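You operate a simulated robot arm through the tools that you are given. There is no shell and no other tool. Be economical: measure what you need, move in short steps, check, and stop when the job is done.

You are at the controls of a simulated robot arm. One attempt, no reset.

## Task
Wash both marks off the cold frame pane with soapy water.
Fine: use the green sponge and put it back on its spot. What is to be rubbed or washed off counts as gone when no trace of it is left.

The check looks at the end state, three seconds after you hand in, the way a careful person would. Anything else that was tipped, shoved, dropped, spilled or broken makes it a failure.

## Robot
A 7-joint arm with a two-finger parallel gripper on a trunk, on a base that drives. Base frame: it is fixed to the floor where the robot stands at the start and does not move with it; the origin is under the middle of the robot, x ahead of it, y to its left, z up; the surface under the hand at the start is at about z = 85. Units: cm, degrees, N and s.
With the tool pointing down near the work surface it reaches from about 52 to 96 cm from the robot's upright axis, wherever it stands. Its first joint turns from -166.0 to 166.0 degrees. Places, roughly: algae streak [80, 10, 120]; mud smudge [80, 20, 100]; soapy water tub [70, -20, 90]. Payload 3.91 kg.
The tool frame sits at the grasp point between the pads (the TCP): z along the fingers, y along the line on which they close. The tips reach 3 cm beyond it. The gripper opens to 11 cm. The fingers are 2 cm wide and 1 cm thick; the gripper's body (4.8 by 11.2 cm) begins 5.5 cm behind the TCP.
Orientation is that of the tool frame in the base frame, as a unit quaternion [w, x, y, z]. With the fingers straight down and closing along the base's y, the tool's x points along the base's -x, its y along +y and its z along -z.

## Interface
- The arm moves only by the tool play_rows. Its argument "deltas" is a list of rows, each a list of 7 numbers: the shift along the tool's x, y, z in mm, then the turn, a rotation vector about the tool's x, y, z in degrees, then the closure, from 0 (fully open) to 1 (shut). In form: [[x, y, z, rx, ry, rz, hand], ...]. A call has 1 to 8 rows; each row is the pose to reach, as a shift and turn from the pose commanded when the call began, along the tool's axes at that moment. Rows are played at 5 a second. More than 5 cm and 8.6 degrees between two rows, or a gripper value outside its range, and nothing of the call is played. A pose out of reach is approached as far as the arm can. The call stops where the force on the tool passes 40 N (or 10 N more than at its start, if that is more) or the arm is blocked; 0.2 s more then pass. Each finger travels about 7.2 cm/s and halts on what it meets, pressing with about 30 N; the grip force reading is that of the motor and also rises with nothing between the fingers. The clock runs only during rows and for 0.2 s after the last one: add rows that repeat a pose to give the fingers time. It gives the time, the measured TCP pose, the force on the tool (base axes), the opening and the grip force at its end, in the units of the frame above (readings bear some noise), with the torque about the TCP (base axes, N m) and any sound that the robot's microphone picked up, and new pictures: "pictures" is both (left out), scene, wrist or none.
- Cameras (640 x 400 px; columns grow to the right, rows downward): "scene" is now at [25.43, 0.63, 142.79]; the picture's right is [0.05, -1.00, 0.00], its down [-0.67, -0.04, -0.74] and it looks along [0.74, 0.04, -0.67] (base axes); focal length 296 px, centre (320, 200). "wrist" rides on the gripper at [7.2, 1.7, -10.3] in the tool frame; the picture's right is [-0.23, 0.97, 0.00], its down [-0.76, -0.18, -0.62] and it looks along [-0.61, -0.14, 0.78] (tool axes); focal length 222 px, centre (320, 200).
- slide_trunk(by): slides the trunk up (or, below 0, down) by that many cm; the arm and the scene camera ride with it, the base frame stays. It gives what a move gives, with no picture.
- base_move(legs): drives the robot by 1 to 6 legs, each [ahead, left, turn to the left] in cm, cm and degrees, along the robot's own axes; the way and the turn of a leg run together, so that a leg with both is an arc; at most 150 cm and 180 degrees a leg. The arm and the cameras ride along, it lands a little off, and it stops where it bumps. It gives what a move gives, and a new picture of the scene camera.
- pan_tilt(pan, tilt): turns the head with the scene camera to pan (to the left, within 86 degrees either way) and tilt (down, from -29 to 69), counted from straight ahead of the robot. It gives what a move gives, and a new picture of the scene camera.
- pixel_to_xyz(camera, pixels): for up to 12 pixels [column, row] of the newest picture of that camera ("zoom" is the newest enlarged one), the place [x, y, z] in the base frame of the surface seen there, good to about 0.2 cm. The clock stands still meanwhile.
- close_up(camera, box): a new picture of the part [left, top, right, bottom] of that camera's present view, enlarged. The clock stands still meanwhile.
- hand_in(): hands the job in; it is judged then, once.

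Work in short steps. Measure before you move; look again where a grasp or a placing could have gone wrong, and mend it. You have 80 turns and 260 pictures in all, those below and enlarged ones among them. Open the gripper and draw the arm clear of the work before you hand the job in, unless the task says otherwise; then end with one line.

The tools are called after "Request:" by a JSON object that holds its "fn" and its "kwargs". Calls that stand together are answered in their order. play_rows: Moves the arm, as the interface text tells. Its arguments: {"type":"object","properties":{"deltas":{"type":"array"},"pictures":{"type":"string","enum":["both","scene","wrist","none"]}},"required":["deltas"]} The other tools are called the same way: slide_trunk (by) slides the trunk up or down; base_move (legs) drives the base; pan_tilt (pan, tilt) turns the head that bears the scene camera; pixel_to_xyz (camera, pixels) gives the place of the surface under pixels of a picture; close_up (camera, box) takes an enlarged picture of a part of a camera's view; hand_in () hands the job in.

At the start:

```text
time_s: 0.0
eef_pos: [52.14, 19.12, 99.94]
tool_rot: [0.001, 0.001, 1.0, 0.0]
contact_force: [-0.5, 0.6, 0.1]
moment: [-0.03, -0.01, 0.03]
gripper_width: 11.03
gripper_force: 0.1
trunk travel left (down, up): [-62.5, 5.7]
robot x, y, heading: [0.23, -0.05, -0.2]
head pan, tilt: [3.0, 42.3]
```

scene: 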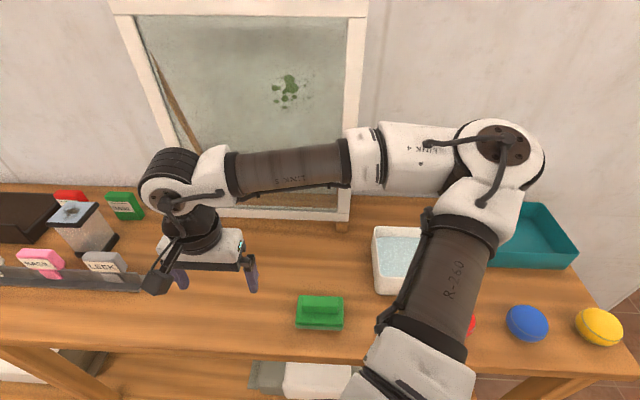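
wrist: 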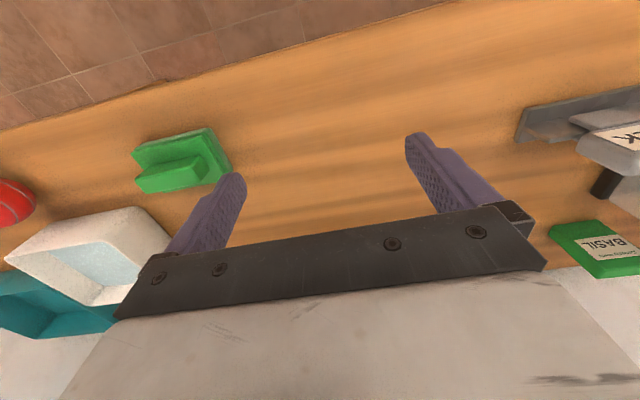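

The scene shows the green sponge at about (320,312), the white tub with water at (398,255), the algae at (288,90), and the mud is hidden behind the arm. I'll measure these and zoom in on the sponge.

Request:
{"fn": "pixel_to_xyz", "kwargs": {"camera": "scene", "pixels": [[320, 302], [320, 318], [298, 325], [342, 327], [300, 298], [342, 298], [288, 90], [395, 250], [377, 230], [378, 290], [200, 60], [330, 60]]}}

Request:
{"fn": "close_up", "kwargs": {"camera": "scene", "box": [260, 210, 480, 350]}}

Request:
{"fn": "close_up", "kwargs": {"camera": "wrist", "box": [100, 100, 260, 220]}}

```text
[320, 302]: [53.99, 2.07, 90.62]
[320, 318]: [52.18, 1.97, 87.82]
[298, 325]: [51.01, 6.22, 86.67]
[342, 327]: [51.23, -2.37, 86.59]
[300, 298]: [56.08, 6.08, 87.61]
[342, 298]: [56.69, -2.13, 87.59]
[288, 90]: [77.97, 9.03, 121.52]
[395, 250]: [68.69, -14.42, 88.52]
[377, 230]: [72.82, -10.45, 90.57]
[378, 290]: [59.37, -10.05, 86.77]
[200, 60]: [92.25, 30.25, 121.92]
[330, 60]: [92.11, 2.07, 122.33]
```

```text
2.86 times, centred on (370, 280) of scene
```

zoom: 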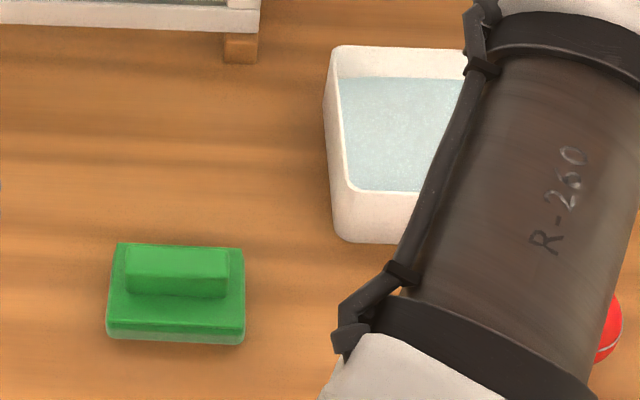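

```text
3.33 times, centred on (180, 160) of wrist
```

zoom: 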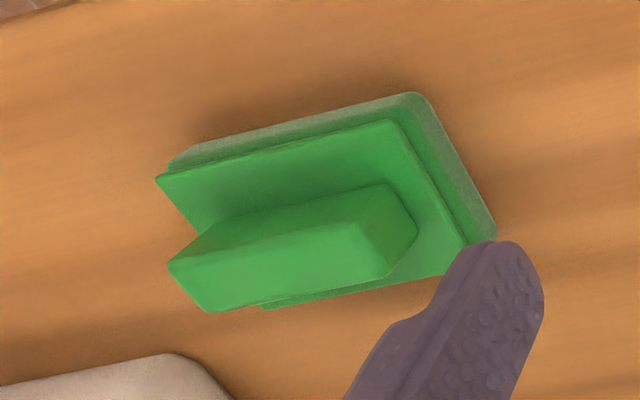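

The sponge has a ridge handle along y. Glass is read through to the wall, so I measure the frame and its feet, and zoom in on the pane.

Request:
{"fn": "pixel_to_xyz", "kwargs": {"camera": "scene", "pixels": [[240, 8], [140, 60], [160, 130], [355, 60], [350, 110], [343, 200], [280, 214], [342, 227], [285, 88], [290, 100], [180, 100], [320, 204]]}}

Request:
{"fn": "close_up", "kwargs": {"camera": "scene", "box": [100, 0, 380, 175]}}

Request:
{"fn": "close_up", "kwargs": {"camera": "scene", "box": [120, 160, 360, 310]}}

```text
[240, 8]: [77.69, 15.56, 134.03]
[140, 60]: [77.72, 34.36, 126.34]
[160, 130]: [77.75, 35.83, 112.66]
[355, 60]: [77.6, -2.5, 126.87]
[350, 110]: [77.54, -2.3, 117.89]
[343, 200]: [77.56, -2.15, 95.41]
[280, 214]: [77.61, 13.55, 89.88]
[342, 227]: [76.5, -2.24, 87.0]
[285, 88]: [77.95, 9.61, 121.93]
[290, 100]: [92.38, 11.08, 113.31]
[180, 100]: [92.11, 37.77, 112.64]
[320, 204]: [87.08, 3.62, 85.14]
```

```text
2.29 times, centred on (240, 88) of scene
```

zoom: 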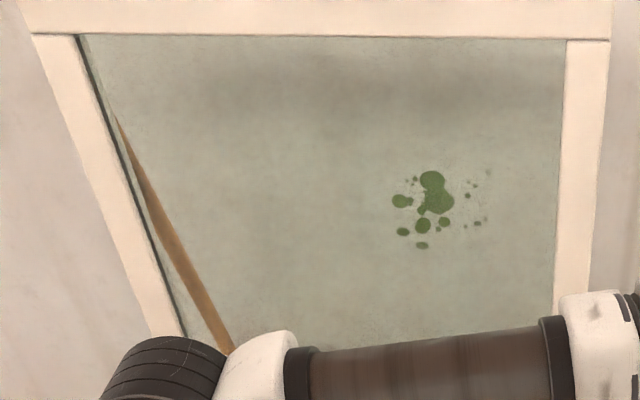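

```text
2.67 times, centred on (240, 235) of scene
```

zoom: 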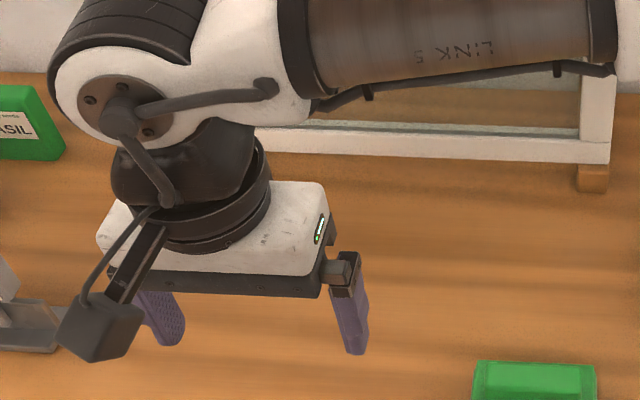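

The pane stands upright: frame front x≈77.6, glass ≈78, inner span y≈-1..34. I'll measure the sponge handle's faces accurately before grasping.

Request:
{"fn": "close_up", "kwargs": {"camera": "scene", "box": [280, 280, 360, 330]}}

```text
8.00 times, centred on (320, 305) of scene
```

zoom: 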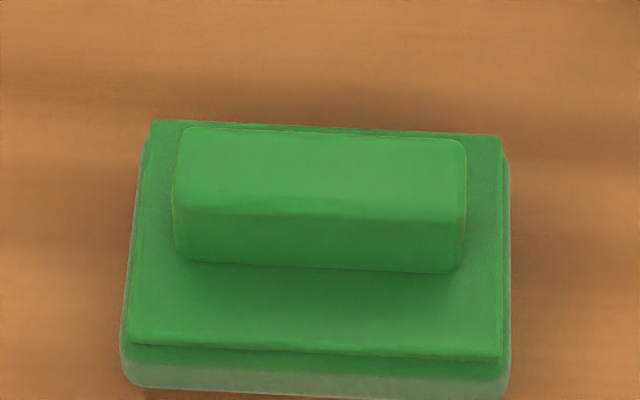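

The handle top spans zoom (190,135)–(455,215); measuring its corners and the plate corners.

Request:
{"fn": "pixel_to_xyz", "kwargs": {"camera": "zoom", "pixels": [[192, 135], [452, 146], [182, 205], [455, 215], [320, 138], [320, 212], [135, 335], [495, 350], [156, 126], [496, 140], [320, 300], [320, 370]]}}

```text
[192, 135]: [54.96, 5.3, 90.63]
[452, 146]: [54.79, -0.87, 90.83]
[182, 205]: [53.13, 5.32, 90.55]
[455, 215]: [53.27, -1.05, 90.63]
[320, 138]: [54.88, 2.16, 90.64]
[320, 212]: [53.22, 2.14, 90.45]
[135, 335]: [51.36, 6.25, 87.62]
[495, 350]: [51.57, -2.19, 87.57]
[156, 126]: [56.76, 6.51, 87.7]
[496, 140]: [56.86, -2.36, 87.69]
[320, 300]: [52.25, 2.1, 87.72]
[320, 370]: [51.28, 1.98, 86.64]
```

Handle centre ≈ (54.05, 2.15), top z 90.65, plate top 87.65. I move the open hand above it at constant height.

Request:
{"fn": "play_rows", "kwargs": {"deltas": [[-5, -42, 0, 0, 0, 0, 0], [-10, -85, 0, 0, 0, 0, 0], [-15, -127, 0, 0, 0, 0, 0], [-19.1, -169.7, 0, 0, 0, 0, 0], [-19.1, -169.7, 0, 0, 0, 0, 0]]}}

```text
time_s: 1.2
eef_pos: [54.07, 2.1, 99.88]
tool_rot: [0.0, 0.0, 1.0, 0.0]
contact_force: [0.0, 0.5, -0.3]
moment: [0.01, 0.03, 0.0]
gripper_width: 11.0
gripper_force: 0.1
trunk travel left (down, up): [-62.5, 5.7]
robot x, y, heading: [-0.4, 0.06, -0.1]
head pan, tilt: [3.0, 42.3]
```

scene: 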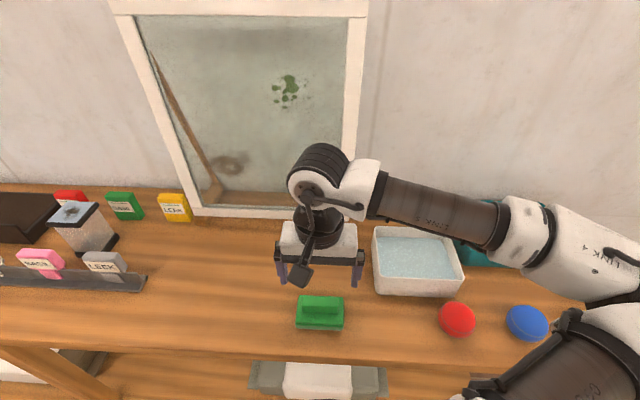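
wrist: 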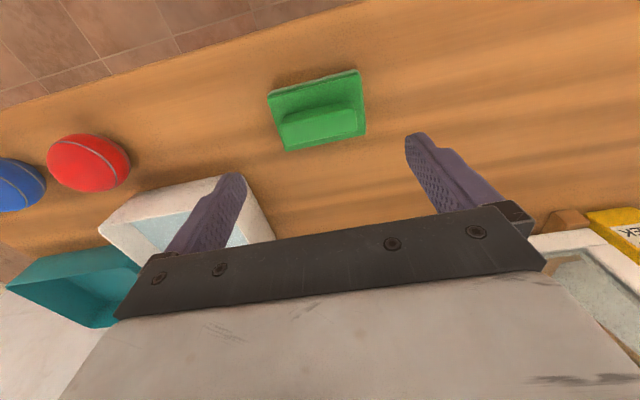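

The mud is now visible at (230,162) and the tub is clear. I measure mud, tub corners, water and the packets near the pane.

Request:
{"fn": "pixel_to_xyz", "kwargs": {"camera": "scene", "pixels": [[230, 165], [236, 160], [376, 230], [450, 228], [460, 265], [378, 270], [415, 255], [175, 195], [105, 255], [75, 210], [291, 82], [215, 188]]}}

Request:
{"fn": "close_up", "kwargs": {"camera": "scene", "box": [180, 60, 340, 220]}}

Request:
{"fn": "close_up", "kwargs": {"camera": "scene", "box": [350, 210, 490, 310]}}

```text
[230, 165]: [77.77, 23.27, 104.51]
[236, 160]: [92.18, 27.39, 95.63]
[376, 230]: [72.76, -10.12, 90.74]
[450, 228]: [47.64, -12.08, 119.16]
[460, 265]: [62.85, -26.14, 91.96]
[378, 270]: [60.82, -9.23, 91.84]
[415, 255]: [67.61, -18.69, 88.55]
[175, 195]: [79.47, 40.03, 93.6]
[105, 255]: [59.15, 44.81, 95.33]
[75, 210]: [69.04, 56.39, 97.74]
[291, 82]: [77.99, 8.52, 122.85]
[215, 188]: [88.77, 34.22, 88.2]
```

```text
2.50 times, centred on (260, 140) of scene
```

zoom: 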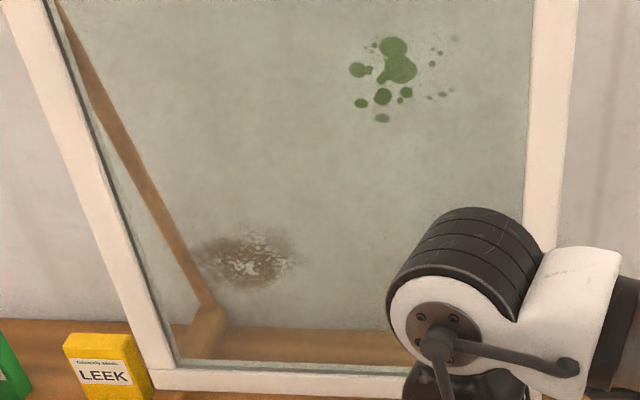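

```text
4.00 times, centred on (420, 260) of scene
```

zoom: 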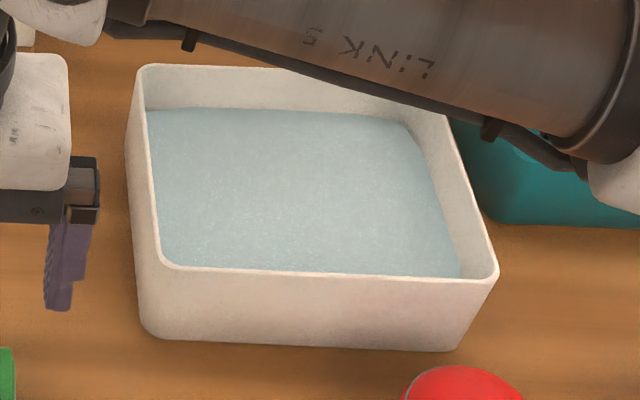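

Mud spans roughly y 19–28, z 100–109; algae y 5–13, z 117–126; tub interior is around (68,-18), water z 88.5. Now I descend on the sponge handle with tips stopping just above the plate, then close.

Request:
{"fn": "play_rows", "kwargs": {"deltas": [[0, 0.5, 45, 0, 0, 0, 0], [0, 0.5, 75, 0, 0, 0, 0], [0, 0.5, 88, 0, 0, 0, 0], [0, 0.5, 88, 0, 0, 0, 0.2], [0, 0.5, 88, 0, 0, 0, 0.6], [0, 0.5, 88, 0, 0, 0, 0.6], [0, 0.5, 88, 0, 0, 0, 0.6], [0, 0.5, 88, 0, 0, 0, 0.6]]}}

```text
time_s: 3.0
eef_pos: [53.98, 2.39, 91.18]
tool_rot: [0.0, 0.0, 1.0, -0.001]
contact_force: [-0.1, 0.1, 0.3]
moment: [-0.04, 0.02, -0.02]
gripper_width: 6.9
gripper_force: 30.2
trunk travel left (down, up): [-62.5, 5.7]
robot x, y, heading: [-0.23, 0.16, 0.2]
head pan, tilt: [3.0, 42.3]
```

scene: 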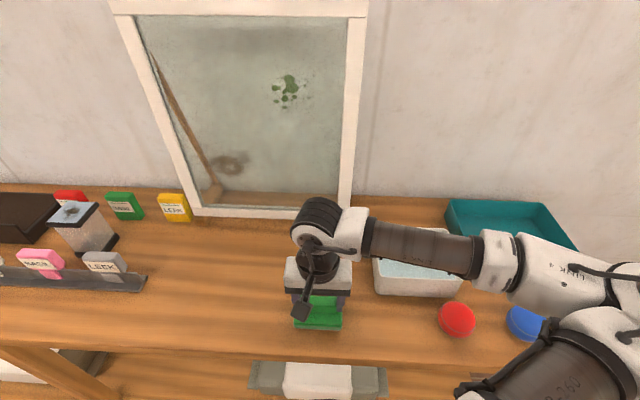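
wrist: 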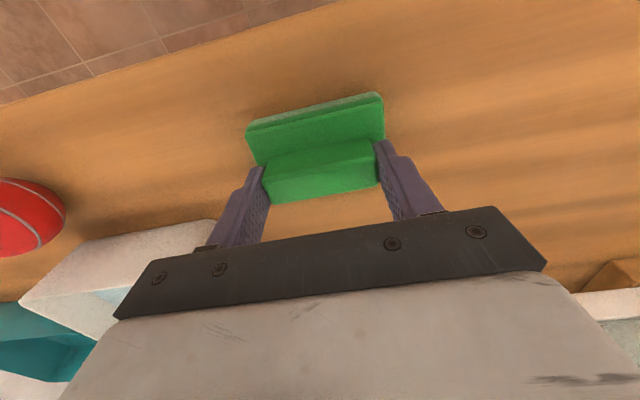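

Grip holds at 6.9 cm, 30 N. Lift straight up 15 cm.

Request:
{"fn": "play_rows", "kwargs": {"deltas": [[0, 0, -20, 0, 0, 0, 0.6], [0, 0, -60, 0, 0, 0, 0.6], [0, 0, -100, 0, 0, 0, 0.6], [0, 0, -150, 0, 0, 0, 0.6], [0, 0, -150, 0, 0, 0, 0.6]]}}

```text
time_s: 4.2
eef_pos: [54.09, 2.27, 106.35]
tool_rot: [0.0, 0.0, 1.0, -0.001]
contact_force: [0.5, 0.5, -0.2]
moment: [0.01, -0.01, 0.01]
gripper_width: 4.41
gripper_force: 0.0
trunk travel left (down, up): [-62.5, 5.7]
robot x, y, heading: [0.16, 0.05, 0.3]
head pan, tilt: [3.0, 42.3]
```

scene: 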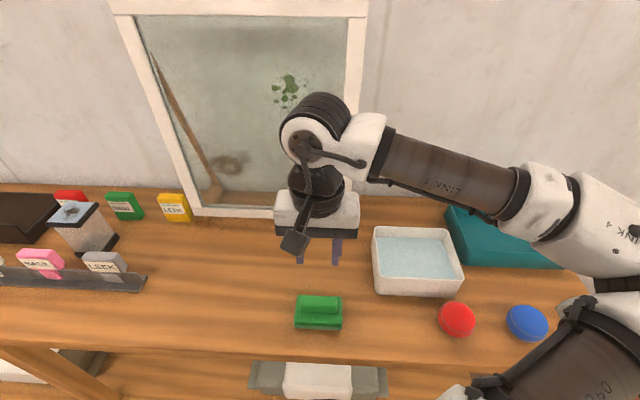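
wrist: 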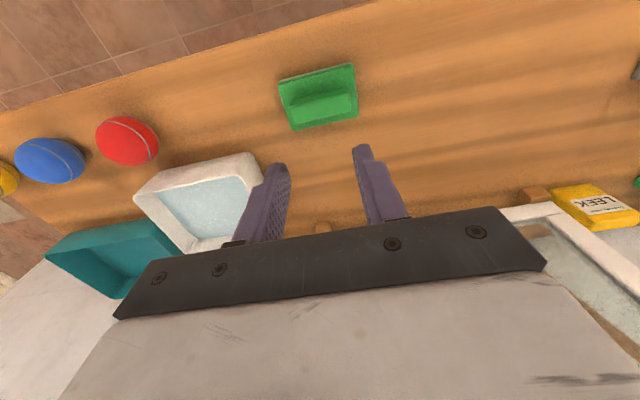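

The grip slipped: the hand came up empty and the sponge stayed. I'll check the sponge's pose and re-grip across its narrow side instead.

Request:
{"fn": "close_up", "kwargs": {"camera": "scene", "box": [280, 280, 360, 330]}}

Request:
{"fn": "close_up", "kwargs": {"camera": "wrist", "box": [240, 40, 400, 140]}}

Request:
{"fn": "pixel_to_xyz", "kwargs": {"camera": "scene", "pixels": [[304, 297], [336, 297], [303, 305], [336, 307], [297, 322], [340, 324], [299, 296], [341, 298]]}}

```text
8.00 times, centred on (320, 305) of scene
```

zoom: 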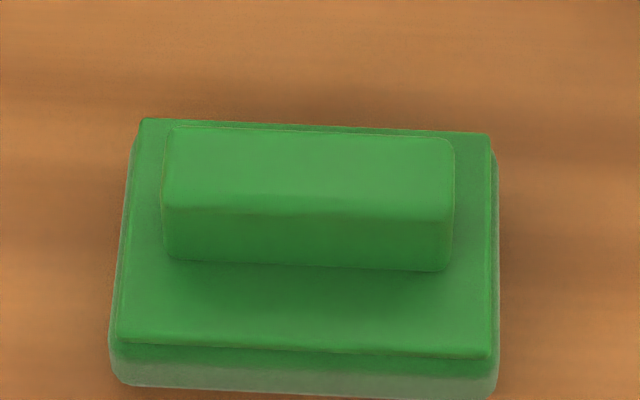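

```text
4.00 times, centred on (320, 90) of wrist
```

zoom: 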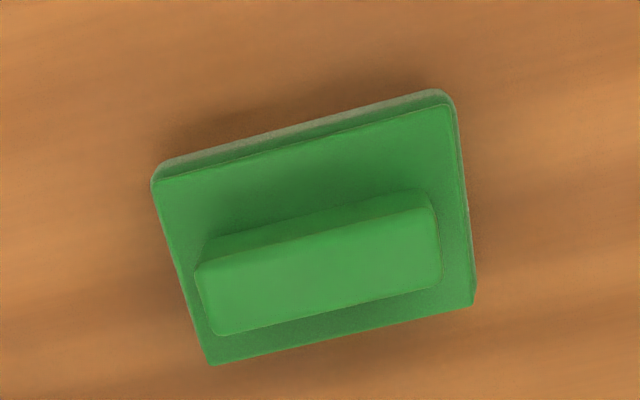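

```text
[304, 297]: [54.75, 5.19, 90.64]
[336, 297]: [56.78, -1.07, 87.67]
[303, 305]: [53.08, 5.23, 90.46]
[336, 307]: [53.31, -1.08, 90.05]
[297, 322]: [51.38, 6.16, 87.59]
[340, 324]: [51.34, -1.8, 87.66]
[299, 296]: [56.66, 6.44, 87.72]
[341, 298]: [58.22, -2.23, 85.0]
```

The sponge only shifted ~0.25 cm (handle centre ≈ (54.05, 2.4)). I turn the hand 90° about the vertical to grip the handle's 2.1 cm narrow side, opening it on the way.

Request:
{"fn": "play_rows", "kwargs": {"deltas": [[0, 0, 0, 0, 0, 8.5, 0.3], [0, 0, 0, 0, 0, 17, 0.3], [0, 0, 0, 0, 0, 25.5, 0.3], [0, 0, 0, 0, 0, 34, 0.3], [0, 0, 0, 0, 0, 42.5, 0.3], [0, 0, 0, 0, 0, 51, 0.3], [0, 0, 0, 0, 0, 59.5, 0.3], [0, 0, 0, 0, 0, 68, 0.3]], "pictures": "none"}}

Request:
{"fn": "play_rows", "kwargs": {"deltas": [[0, 0, 0, 0, 0, 8, 0.4], [0, 0, 0, 0, 0, 16, 0.4], [0, 0, 0, 0, 0, 22, 0.4], [0, 0, 0, 0, 0, 22, 0.4]]}}

```text
time_s: 6.0
eef_pos: [53.96, 2.28, 106.21]
tool_rot: [0.001, 0.56, 0.828, 0.0]
contact_force: [-0.1, 0.3, 0.3]
moment: [0.01, 0.02, -0.01]
gripper_width: 7.7
gripper_force: 0.1
trunk travel left (down, up): [-62.5, 5.7]
robot x, y, heading: [0.21, 0.45, 0.1]
head pan, tilt: [3.0, 42.3]
```

```text
time_s: 7.0
eef_pos: [54.03, 2.18, 106.2]
tool_rot: [0.0, 0.708, 0.707, 0.0]
contact_force: [-0.6, -0.5, 0.9]
moment: [0.0, 0.01, -0.02]
gripper_width: 6.6
gripper_force: 0.1
trunk travel left (down, up): [-62.5, 5.7]
robot x, y, heading: [0.37, -0.06, 0.1]
head pan, tilt: [3.0, 42.3]
```

scene: 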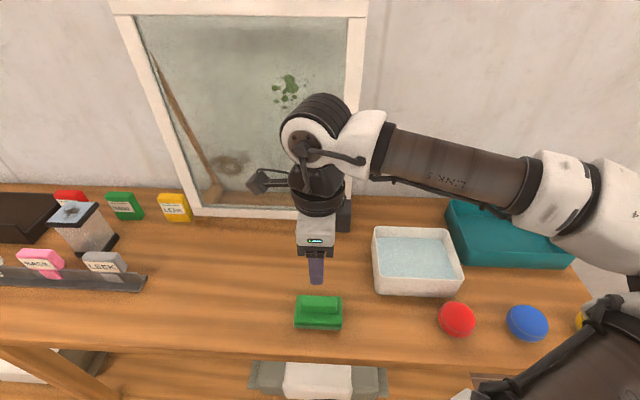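
wrist: 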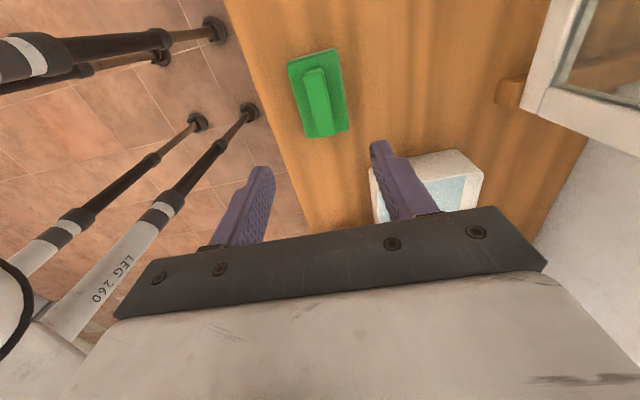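

Hand is aligned (tool y = base x). I descend to z≈91 and close firmly.

Request:
{"fn": "play_rows", "kwargs": {"deltas": [[2, 0, 48, 0, 0, 0, 0.4], [2, 0, 96, 0, 0, 0, 0.4], [2, 0, 135, 0, 0, 0, 0.4], [2, 0, 151.5, 0, 0, 0, 0.4], [2, 0, 151.5, 0, 0, 0, 0.4]]}}

Request:
{"fn": "play_rows", "kwargs": {"deltas": [[0, 0, 0, 0, 0, 0, 0.7], [0, 0, 0, 0, 0, 0, 0.9], [0, 0, 0, 0, 0, 0, 1], [0, 0, 0, 0, 0, 0, 1], [0, 0, 0, 0, 0, 0, 1]]}}

```text
time_s: 8.2
eef_pos: [54.12, 2.58, 90.96]
tool_rot: [0.0, 0.707, 0.707, 0.0]
contact_force: [-0.7, 0.4, -0.2]
moment: [-0.03, 0.02, 0.01]
gripper_width: 6.62
gripper_force: 0.1
trunk travel left (down, up): [-62.5, 5.7]
robot x, y, heading: [0.22, -0.21, -0.2]
head pan, tilt: [3.0, 42.3]
```

scene: 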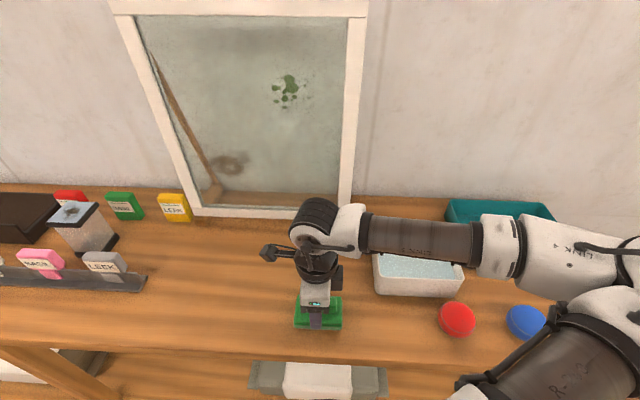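
wrist: 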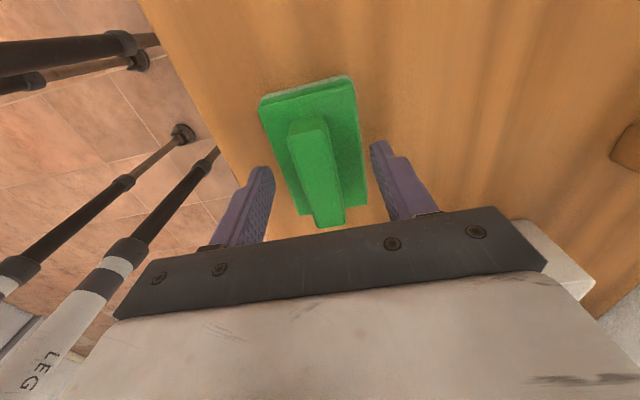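

```text
time_s: 9.4
eef_pos: [54.09, 2.5, 91.07]
tool_rot: [0.0, 0.707, 0.707, -0.001]
contact_force: [-0.6, 0.2, 0.9]
moment: [-0.01, -0.05, 0.03]
gripper_width: 2.14
gripper_force: 30.1
trunk travel left (down, up): [-62.5, 5.7]
robot x, y, heading: [0.14, -0.11, 0.2]
head pan, tilt: [3.0, 42.3]
```

scene: 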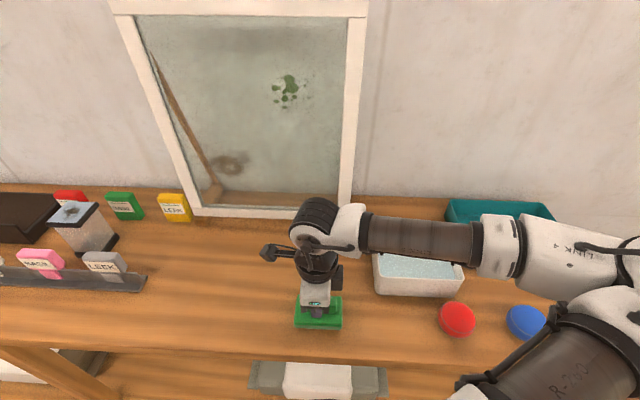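
wrist: 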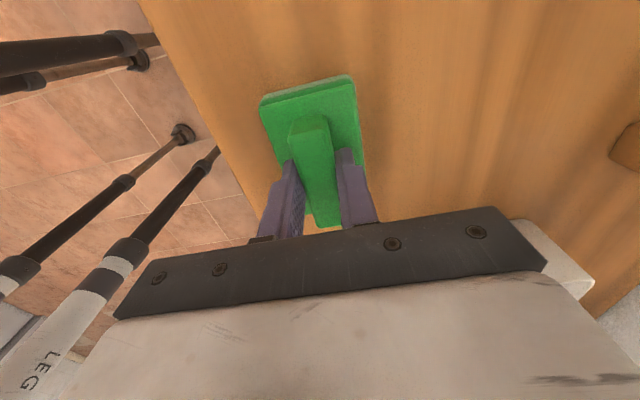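

Gripped at 2.14 cm with 30 N. I lift a little, slowly, and check whether it holds.

Request:
{"fn": "play_rows", "kwargs": {"deltas": [[0, 0, -5, 0, 0, 0, 1], [0, 0, -15, 0, 0, 0, 1], [0, 0, -30, 0, 0, 0, 1], [0, 0, -40, 0, 0, 0, 1]]}}

```text
time_s: 10.4
eef_pos: [54.1, 2.48, 95.08]
tool_rot: [0.001, 0.707, 0.707, 0.0]
contact_force: [0.4, 0.3, -1.1]
moment: [-0.02, -0.01, 0.01]
gripper_width: 2.14
gripper_force: 29.5
trunk travel left (down, up): [-62.5, 5.7]
robot x, y, heading: [0.07, -0.29, -0.0]
head pan, tilt: [3.0, 42.3]
```

scene: 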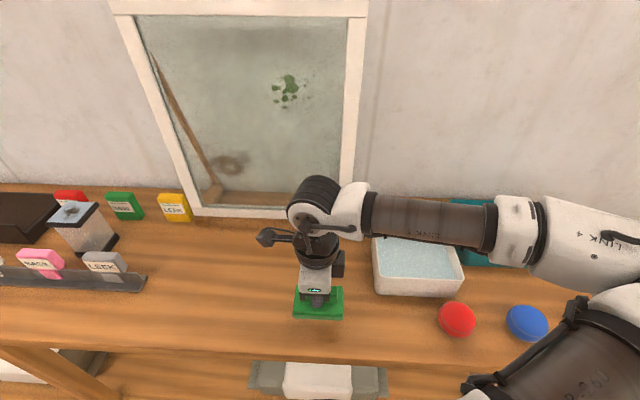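
wrist: 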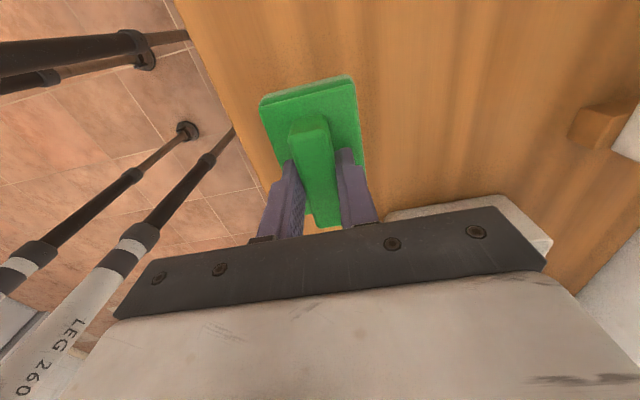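

Sponge is held and lifted. I raise further, then carry it above the tub centre (67,-18).

Request:
{"fn": "play_rows", "kwargs": {"deltas": [[0, 0, -45, 0, 0, 0, 1], [0, 0, -85, 0, 0, 0, 1], [-41, 26, -85, 0, 0, 0, 1], [-82, 52, -85, 0, 0, 0, 1], [-123, 78, -85, 0, 0, 0, 1], [-164, 104, -85, 0, 0, 0, 1], [-205, 129, -85, 0, 0, 0, 1], [-205, 129, -85, 0, 0, 0, 1]]}}

```text
time_s: 12.2
eef_pos: [67.14, -18.4, 103.36]
tool_rot: [0.0, 0.707, 0.707, 0.001]
contact_force: [-0.5, 0.9, -0.5]
moment: [0.01, 0.01, 0.0]
gripper_width: 2.13
gripper_force: 29.6
trunk travel left (down, up): [-62.5, 5.7]
robot x, y, heading: [-0.19, 0.2, -0.1]
head pan, tilt: [3.0, 42.3]
```

scene: 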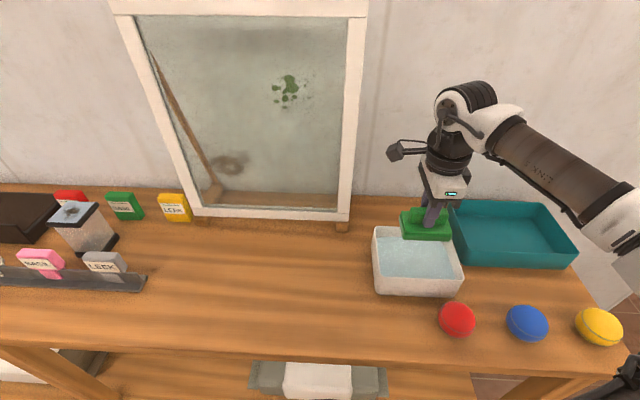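
wrist: 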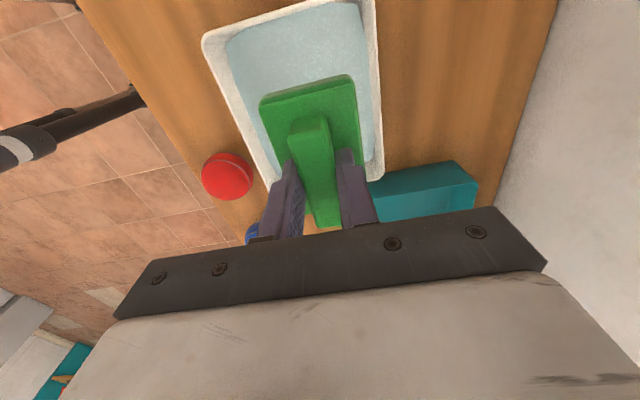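

Sponge is above the tub; I check the rim positions all round before dipping.

Request:
{"fn": "pixel_to_xyz", "kwargs": {"camera": "scene", "pixels": [[375, 228], [449, 236], [461, 266], [379, 274], [374, 245], [418, 271], [455, 250], [390, 228]]}}

Request:
{"fn": "close_up", "kwargs": {"camera": "wrist", "box": [190, 0, 400, 240]}}

```text
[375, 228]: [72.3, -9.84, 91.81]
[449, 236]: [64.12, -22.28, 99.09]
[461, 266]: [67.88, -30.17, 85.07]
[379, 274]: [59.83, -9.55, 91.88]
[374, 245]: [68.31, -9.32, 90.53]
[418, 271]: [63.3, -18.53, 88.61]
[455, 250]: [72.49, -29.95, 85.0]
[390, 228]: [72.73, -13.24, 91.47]
```

```text
1.67 times, centred on (295, 120) of wrist
```

zoom: 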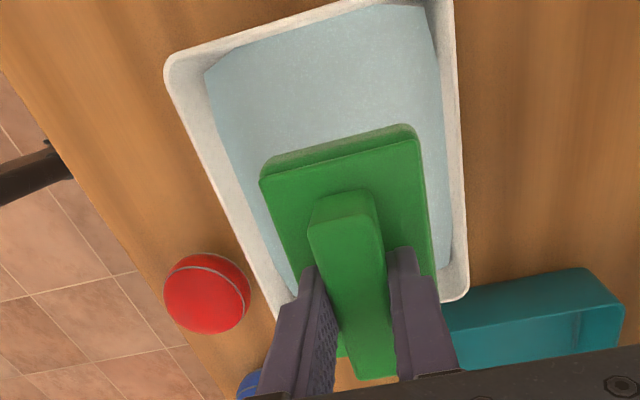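

Tub centre is about (66.4,-18). I dip the sponge to ~2 cm below the water surface, hold, and watch the force.

Request:
{"fn": "play_rows", "kwargs": {"deltas": [[3, -7, 30, 0, 0, 0, 1], [3, -7, 65, 0, 0, 0, 1], [3, -7, 90, 0, 0, 0, 1], [3, -7, 102, 0, 0, 0, 1], [3, -7, 109, 0, 0, 0, 1], [3, -7, 109, 0, 0, 0, 1], [3, -7, 109, 0, 0, 0, 1], [3, -7, 109, 0, 0, 0, 1]]}}

```text
time_s: 14.0
eef_pos: [66.36, -17.67, 92.6]
tool_rot: [0.0, 0.707, 0.707, 0.001]
contact_force: [-0.1, 1.0, -0.4]
moment: [0.01, -0.01, -0.01]
gripper_width: 2.14
gripper_force: 29.7
trunk travel left (down, up): [-62.5, 5.7]
robot x, y, heading: [0.05, -0.03, 0.0]
head pan, tilt: [3.0, 42.3]
```

scene: 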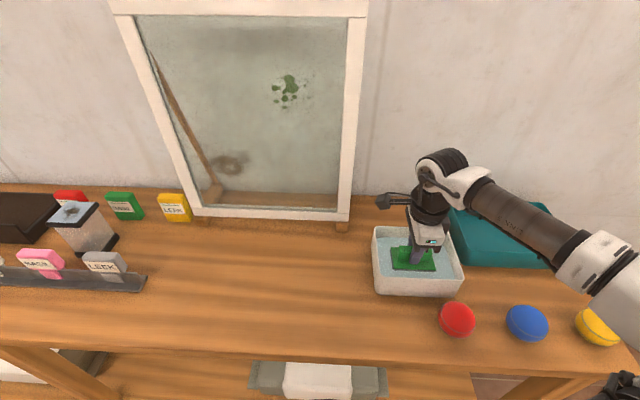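
wrist: 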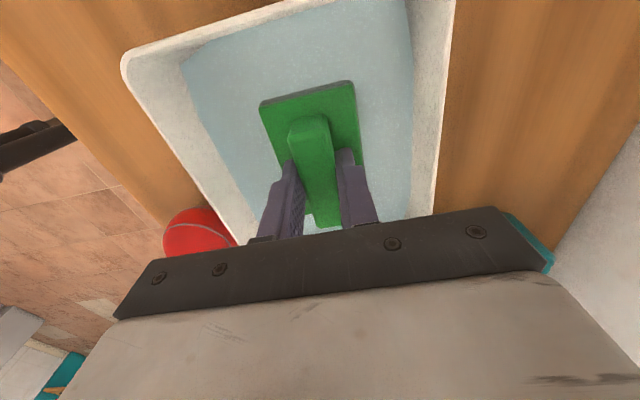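

The sponge is soaked. I raise it slowly, pausing just above the water to drip, then higher.

Request:
{"fn": "play_rows", "kwargs": {"deltas": [[0, 0, -15, 0, 0, 0, 1], [0, 0, -30, 0, 0, 0, 1], [0, 0, -30, 0, 0, 0, 1], [0, 0, -30, 0, 0, 0, 1], [0, 0, -30, 0, 0, 0, 1], [0, 0, -70, 0, 0, 0, 1], [0, 0, -115, 0, 0, 0, 1], [0, 0, -150, 0, 0, 0, 1]], "pictures": "wrist"}}

```text
time_s: 15.8
eef_pos: [66.02, -17.81, 107.62]
tool_rot: [0.0, 0.708, 0.707, 0.001]
contact_force: [0.2, 0.1, 0.1]
moment: [0.01, -0.05, -0.03]
gripper_width: 2.14
gripper_force: 29.8
trunk travel left (down, up): [-62.5, 5.7]
robot x, y, heading: [0.24, 0.06, 0.1]
head pan, tilt: [3.0, 42.3]
```

wrist: 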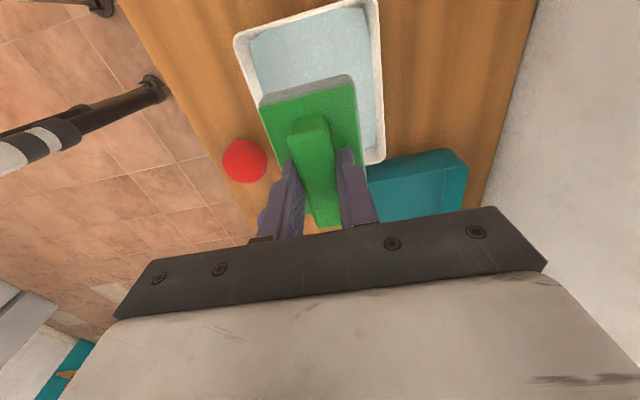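

Still held. Now I pitch the tool up toward the pane in small steps while moving left and up, staying ~8 cm short of the glass.

Request:
{"fn": "play_rows", "kwargs": {"deltas": [[10, -3, -12, -8.5, 0, 0, 1], [25, -6, -25, -17, 0, 0, 1], [42, -10, -38, -25.5, 0, 0, 1], [60, -14, -50, -34, 0, 0, 1], [78, -18, -62, -42.5, 0, 0, 1], [96, -22, -74, -51, 0, 0, 1], [114, -26, -86, -59.5, 0, 0, 1], [130, -30, -95, -68, 0, 0, 1]]}}

```text
time_s: 17.6
eef_pos: [65.18, -5.23, 118.47]
tool_rot: [0.395, 0.587, 0.586, 0.396]
contact_force: [-0.3, 0.5, -0.9]
moment: [0.02, 0.05, -0.01]
gripper_width: 2.15
gripper_force: 30.1
out of reach, approached as far as the arm can: row 8
trunk travel left (down, up): [-62.5, 5.7]
robot x, y, heading: [0.12, -0.2, -0.1]
head pan, tilt: [3.0, 42.3]
```

scene: 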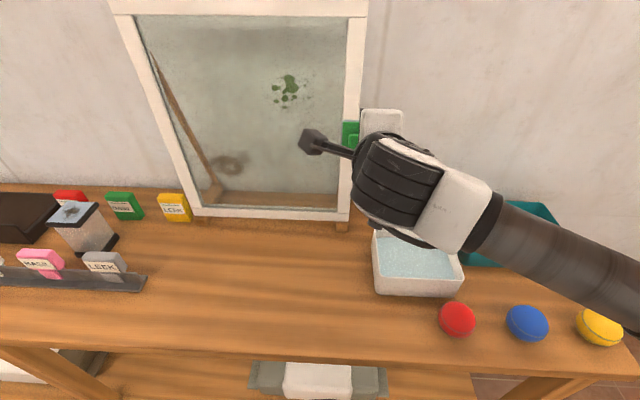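
wrist: 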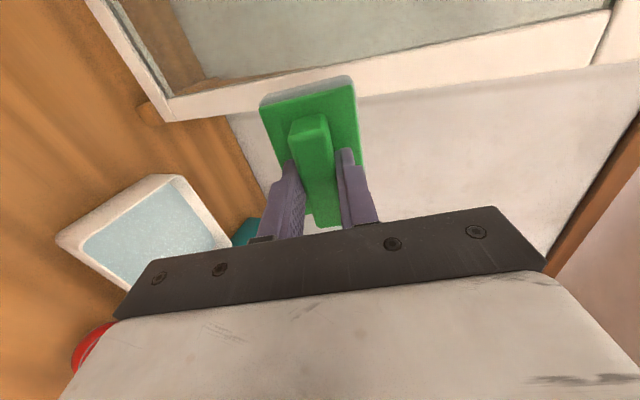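

The last row was out of reach since the wrist folds too near the body. I back the base off 20 cm and 10 cm to the left to get room.

Request:
{"fn": "base_move", "kwargs": {"legs": [[-20, 0, 0], [0, 10, 0]]}}

```text
time_s: 20.2
eef_pos: [44.84, 4.65, 118.5]
tool_rot: [0.395, 0.587, 0.586, 0.395]
contact_force: [-0.6, 0.6, -0.4]
moment: [0.03, 0.04, -0.04]
gripper_width: 2.12
gripper_force: 29.8
trunk travel left (down, up): [-62.5, 5.7]
robot x, y, heading: [-20.56, 9.69, -0.1]
head pan, tilt: [3.0, 42.3]
```

scene: 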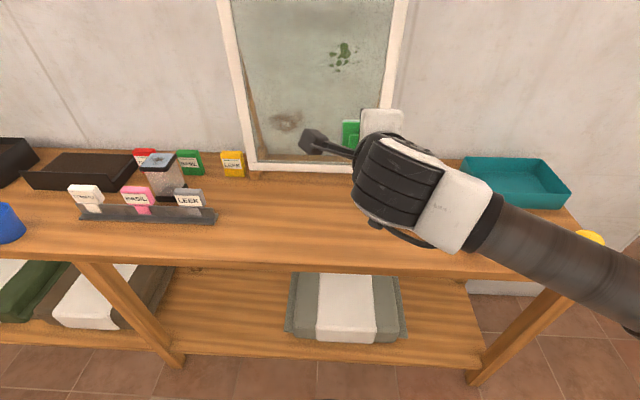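

Now rotate the remaining 22° to horizontal while moving forward to about 10 cm in front of the algae.

Request:
{"fn": "play_rows", "kwargs": {"deltas": [[10, 18, 30, -6, 0, 0, 1], [20, 36, 60, -12, 0, 0, 1], [30, 54, 90, -18, 0, 0, 1], [40, 75, 120, -22.2, 0, 0, 1], [44, 93, 148, -22.2, 0, 0, 1], [44, 93, 148, -22.2, 0, 0, 1]]}}

```text
time_s: 21.6
eef_pos: [61.95, 9.06, 121.43]
tool_rot: [0.501, 0.5, 0.499, 0.5]
contact_force: [-0.1, 0.4, -1.3]
moment: [0.01, 0.0, 0.0]
gripper_width: 2.14
gripper_force: 29.8
trunk travel left (down, up): [-62.5, 5.7]
robot x, y, heading: [-19.99, 9.67, -0.2]
head pan, tilt: [3.0, 42.3]
```

scene: 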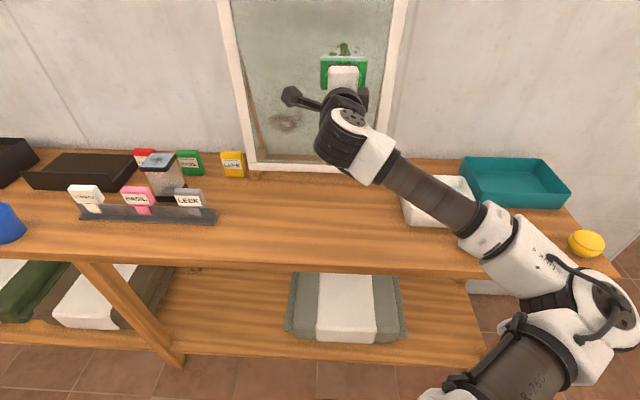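
wrist: 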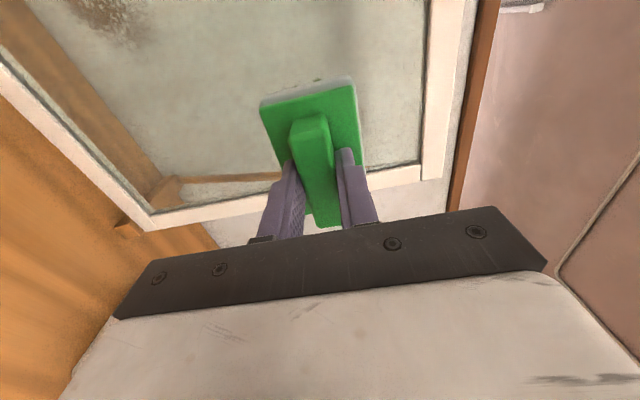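

The tool is now horizontal in front of the pane. I zoom in on the algae for its extent before touching.

Request:
{"fn": "close_up", "kwargs": {"camera": "scene", "box": [300, 20, 380, 70]}}

Request:
{"fn": "close_up", "kwargs": {"camera": "scene", "box": [250, 90, 330, 140]}}

```text
8.00 times, centred on (340, 45) of scene
```

zoom: 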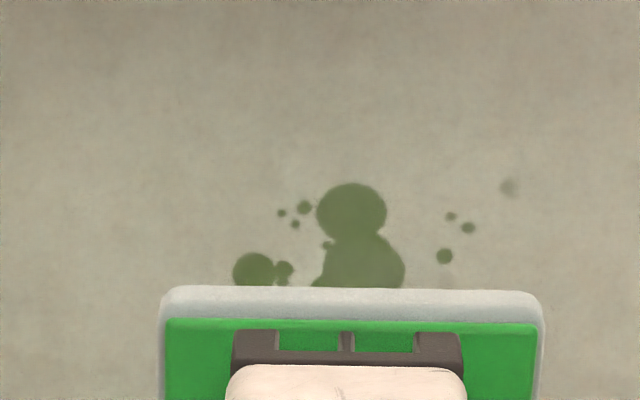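

```text
8.00 times, centred on (290, 115) of scene
```

zoom: 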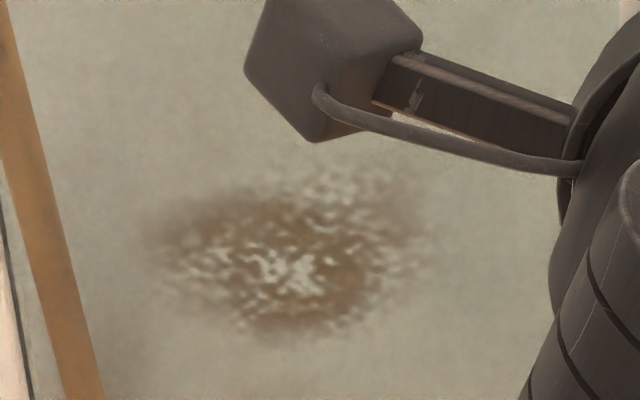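

Algae extents are about y 4–12, z 116–125. I approach the glass gently: first to ~1 cm short, centred on y≈8, z≈121.

Request:
{"fn": "play_rows", "kwargs": {"deltas": [[-5, 0, 35, 0, 0, 0, 1], [-10, -5, 70, 0, 0, 0, 1], [-10, -5, 88, 0, 0, 0, 1], [-10, -5, 88, 0, 0, 0, 1]]}}

```text
time_s: 22.6
eef_pos: [67.77, 8.16, 121.31]
tool_rot: [0.499, 0.501, 0.501, 0.5]
contact_force: [-0.7, 0.3, -0.2]
moment: [0.0, 0.01, 0.0]
gripper_width: 2.11
gripper_force: 30.0
out of reach, approached as far as the arm can: row 2, 3, 4
trunk travel left (down, up): [-62.5, 5.7]
robot x, y, heading: [-20.04, 9.91, 0.2]
head pan, tilt: [3.0, 42.3]
```

scene: 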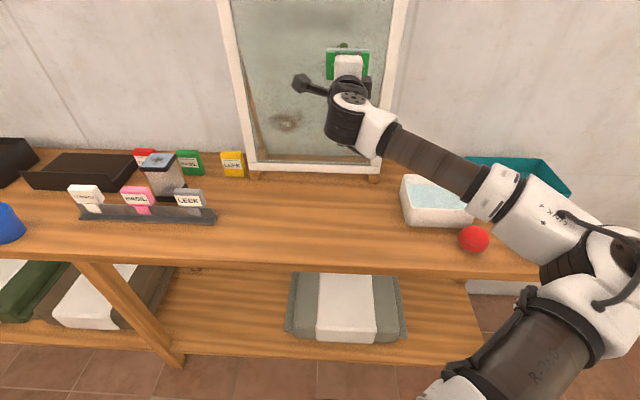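
wrist: 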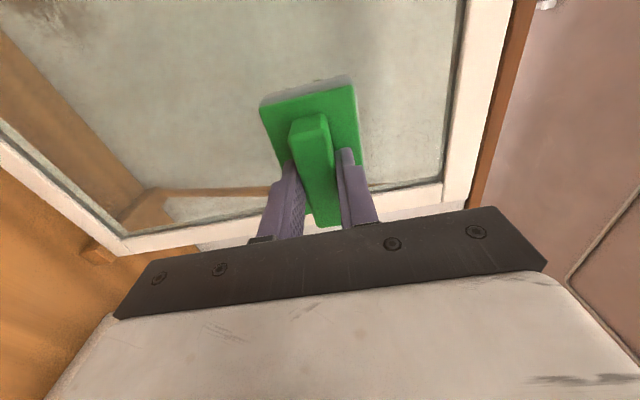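

Out of reach at 88 cm. I retract 13 cm, then drive the base forward 8 cm.

Request:
{"fn": "play_rows", "kwargs": {"deltas": [[0, 0, -45, 0, 0, 0, 1], [0, 0, -90, 0, 0, 0, 1], [0, 0, -130, 0, 0, 0, 1], [0, 0, -130, 0, 0, 0, 1]], "pictures": "none"}}

Request:
{"fn": "base_move", "kwargs": {"legs": [[8, 0, 0]]}}

```text
time_s: 23.6
eef_pos: [54.88, 8.0, 121.39]
tool_rot: [0.5, 0.5, 0.5, 0.501]
contact_force: [-0.1, 0.7, -0.4]
moment: [0.01, 0.05, -0.02]
gripper_width: 2.12
gripper_force: 29.9
trunk travel left (down, up): [-62.5, 5.7]
robot x, y, heading: [-20.28, 9.89, -0.1]
head pan, tilt: [3.0, 42.3]
```

```text
time_s: 24.7
eef_pos: [63.26, 8.01, 121.27]
tool_rot: [0.5, 0.5, 0.499, 0.5]
contact_force: [0.9, -0.8, -0.9]
moment: [-0.01, 0.03, 0.01]
gripper_width: 2.14
gripper_force: 30.0
trunk travel left (down, up): [-62.5, 5.7]
robot x, y, heading: [-12.16, 9.71, -0.0]
head pan, tilt: [3.0, 42.3]
```

scene: 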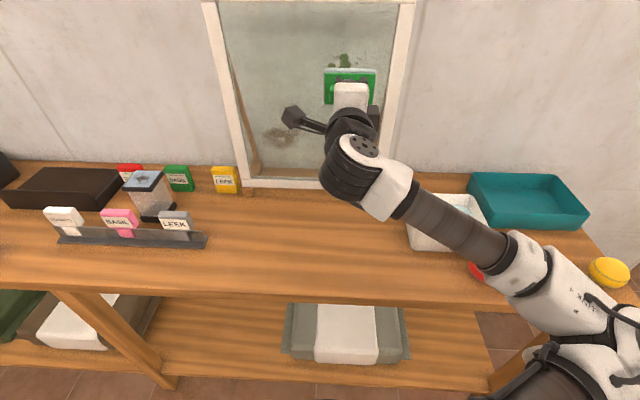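

TCP x=63.3 now. I advance to 71.0, just short of contact, then creep.

Request:
{"fn": "play_rows", "kwargs": {"deltas": [[0, 0, 40, 0, 0, 0, 1], [0, 0, 70, 0, 0, 0, 1], [0, 0, 77, 0, 0, 0, 1], [0, 0, 77, 0, 0, 0, 1]]}}

Request:
{"fn": "play_rows", "kwargs": {"deltas": [[0, 0, 3, 0, 0, 0, 1], [0, 0, 6, 0, 0, 0, 1], [0, 0, 8, 0, 0, 0, 1]], "pictures": "none"}}

```text
time_s: 25.7
eef_pos: [70.68, 7.93, 121.49]
tool_rot: [0.501, 0.5, 0.499, 0.499]
contact_force: [-0.4, -0.1, -0.9]
moment: [0.01, 0.04, -0.03]
gripper_width: 2.11
gripper_force: 30.0
trunk travel left (down, up): [-62.5, 5.7]
robot x, y, heading: [-12.44, 10.0, -0.1]
head pan, tilt: [3.0, 42.3]
```

scene: 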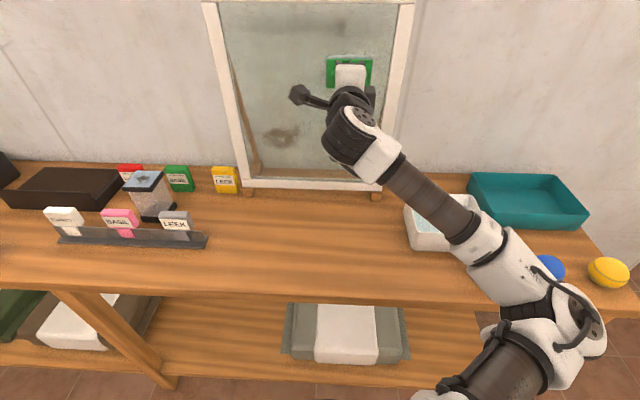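
wrist: 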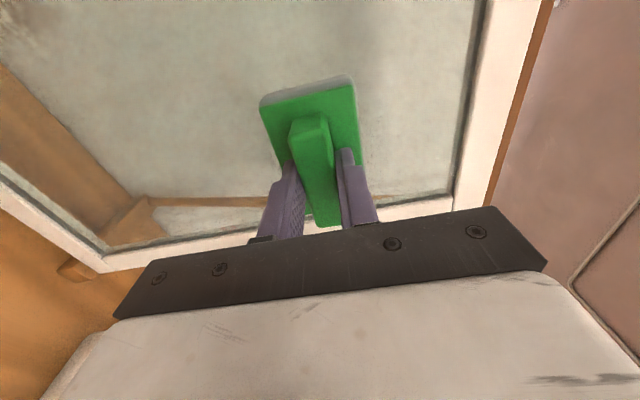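

```text
time_s: 26.5
eef_pos: [71.52, 7.91, 121.44]
tool_rot: [0.501, 0.5, 0.498, 0.5]
contact_force: [-1.5, -0.2, -0.5]
moment: [0.01, 0.03, -0.02]
gripper_width: 2.15
gripper_force: 30.4
trunk travel left (down, up): [-62.5, 5.7]
robot x, y, heading: [-12.47, 9.8, 0.0]
head pan, tilt: [3.0, 42.3]
```

Force −1.5 N hints at first contact at x≈71.5. Creep another 4 mm.

Request:
{"fn": "play_rows", "kwargs": {"deltas": [[0, 0, 2, 0, 0, 0, 1], [0, 0, 4, 0, 0, 0, 1], [0, 0, 4, 0, 0, 0, 1]], "pictures": "none"}}

```text
time_s: 27.3
eef_pos: [71.85, 7.97, 121.47]
tool_rot: [0.5, 0.5, 0.499, 0.5]
contact_force: [-1.9, -0.9, -1.2]
moment: [-0.02, 0.1, 0.08]
gripper_width: 2.12
gripper_force: 30.0
trunk travel left (down, up): [-62.5, 5.7]
robot x, y, heading: [-12.65, 10.01, 0.1]
head pan, tilt: [3.0, 42.3]
```

Request:
{"fn": "play_rows", "kwargs": {"deltas": [[0, 0, 1.5, 0, 0, 0, 1], [0, 0, 3, 0, 0, 0, 1], [0, 0, 3, 0, 0, 0, 1]], "pictures": "wrist"}}

```text
time_s: 28.2
eef_pos: [72.02, 7.81, 121.5]
tool_rot: [0.501, 0.499, 0.499, 0.501]
contact_force: [-15.5, -3.5, -3.2]
moment: [-0.04, -0.03, 0.03]
gripper_width: 2.11
gripper_force: 29.4
trunk travel left (down, up): [-62.5, 5.7]
robot x, y, heading: [-12.54, 10.01, -0.2]
head pan, tilt: [3.0, 42.3]
stopped in row 3: the force on the tool passed its limit at 41 N (the readings are from after the stop); the commanded pose is now the measured one
```

wrist: 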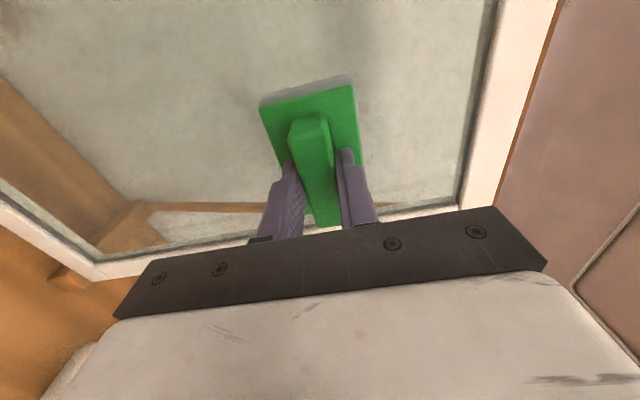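

Firm contact at x≈72.0 (15 N resting). I ease off 0.5 mm and wipe in small strokes over the algae area.

Request:
{"fn": "play_rows", "kwargs": {"deltas": [[0, 0, -0.7, 0, 0, 0, 1], [0, 15, -0.7, 0, 0, 0, 1], [0, 28, -0.7, 0, 0, 0, 1], [10, 28, -0.7, 0, 0, 0, 1], [10, 12, -0.7, 0, 0, 0, 1], [10, -4, -0.7, 0, 0, 0, 1], [10, -20, -0.7, 0, 0, 0, 1], [10, -38, -0.7, 0, 0, 0, 1]], "pictures": "none"}}

Request:
{"fn": "play_rows", "kwargs": {"deltas": [[-10, 0, 0, 0, 0, 0, 1], [-22, 0, 0, 0, 0, 0, 1], [-22, 16, 0, 0, 0, 0, 1], [-22, 32, 0, 0, 0, 0, 1], [-22, 48, 0, 0, 0, 0, 1], [-22, 64, 0, 0, 0, 0, 1], [-10, 64, 0, 0, 0, 0, 1], [-10, 48, 0, 0, 0, 0, 1]]}}

```text
time_s: 30.0
eef_pos: [71.88, 8.99, 120.87]
tool_rot: [0.499, 0.501, 0.5, 0.5]
contact_force: [-9.4, 0.4, 1.8]
moment: [0.08, -0.11, 0.42]
gripper_width: 2.12
gripper_force: 30.0
out of reach, approached as far as the arm can: row 7, 8
trunk travel left (down, up): [-62.5, 5.7]
robot x, y, heading: [-12.38, 10.14, -0.1]
head pan, tilt: [3.0, 42.3]
```

```text
time_s: 31.8
eef_pos: [71.93, 7.97, 125.95]
tool_rot: [0.501, 0.499, 0.498, 0.501]
contact_force: [-13.5, 0.8, 6.3]
moment: [-0.27, -0.2, -0.62]
gripper_width: 2.14
gripper_force: 30.2
trunk travel left (down, up): [-62.5, 5.7]
robot x, y, heading: [-12.11, 10.04, 0.0]
head pan, tilt: [3.0, 42.3]
```

scene: 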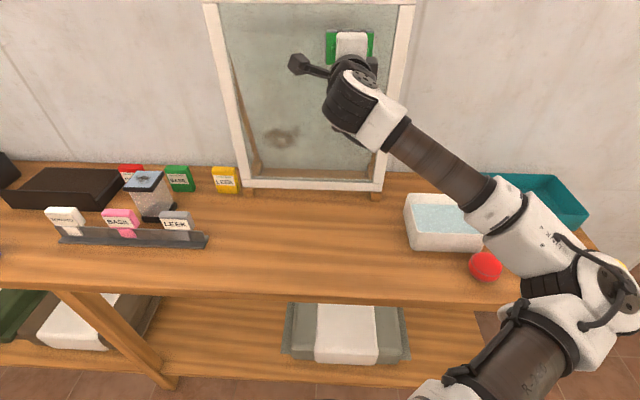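
wrist: 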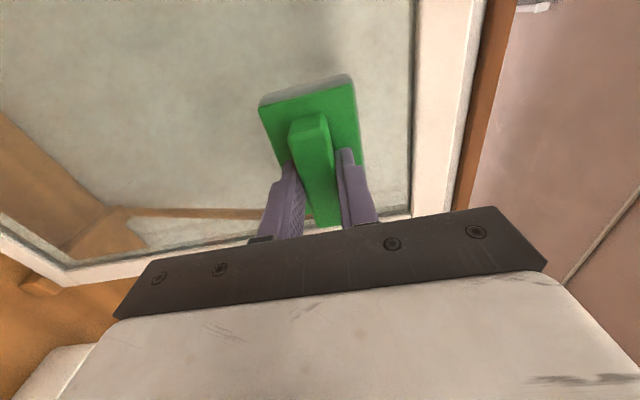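

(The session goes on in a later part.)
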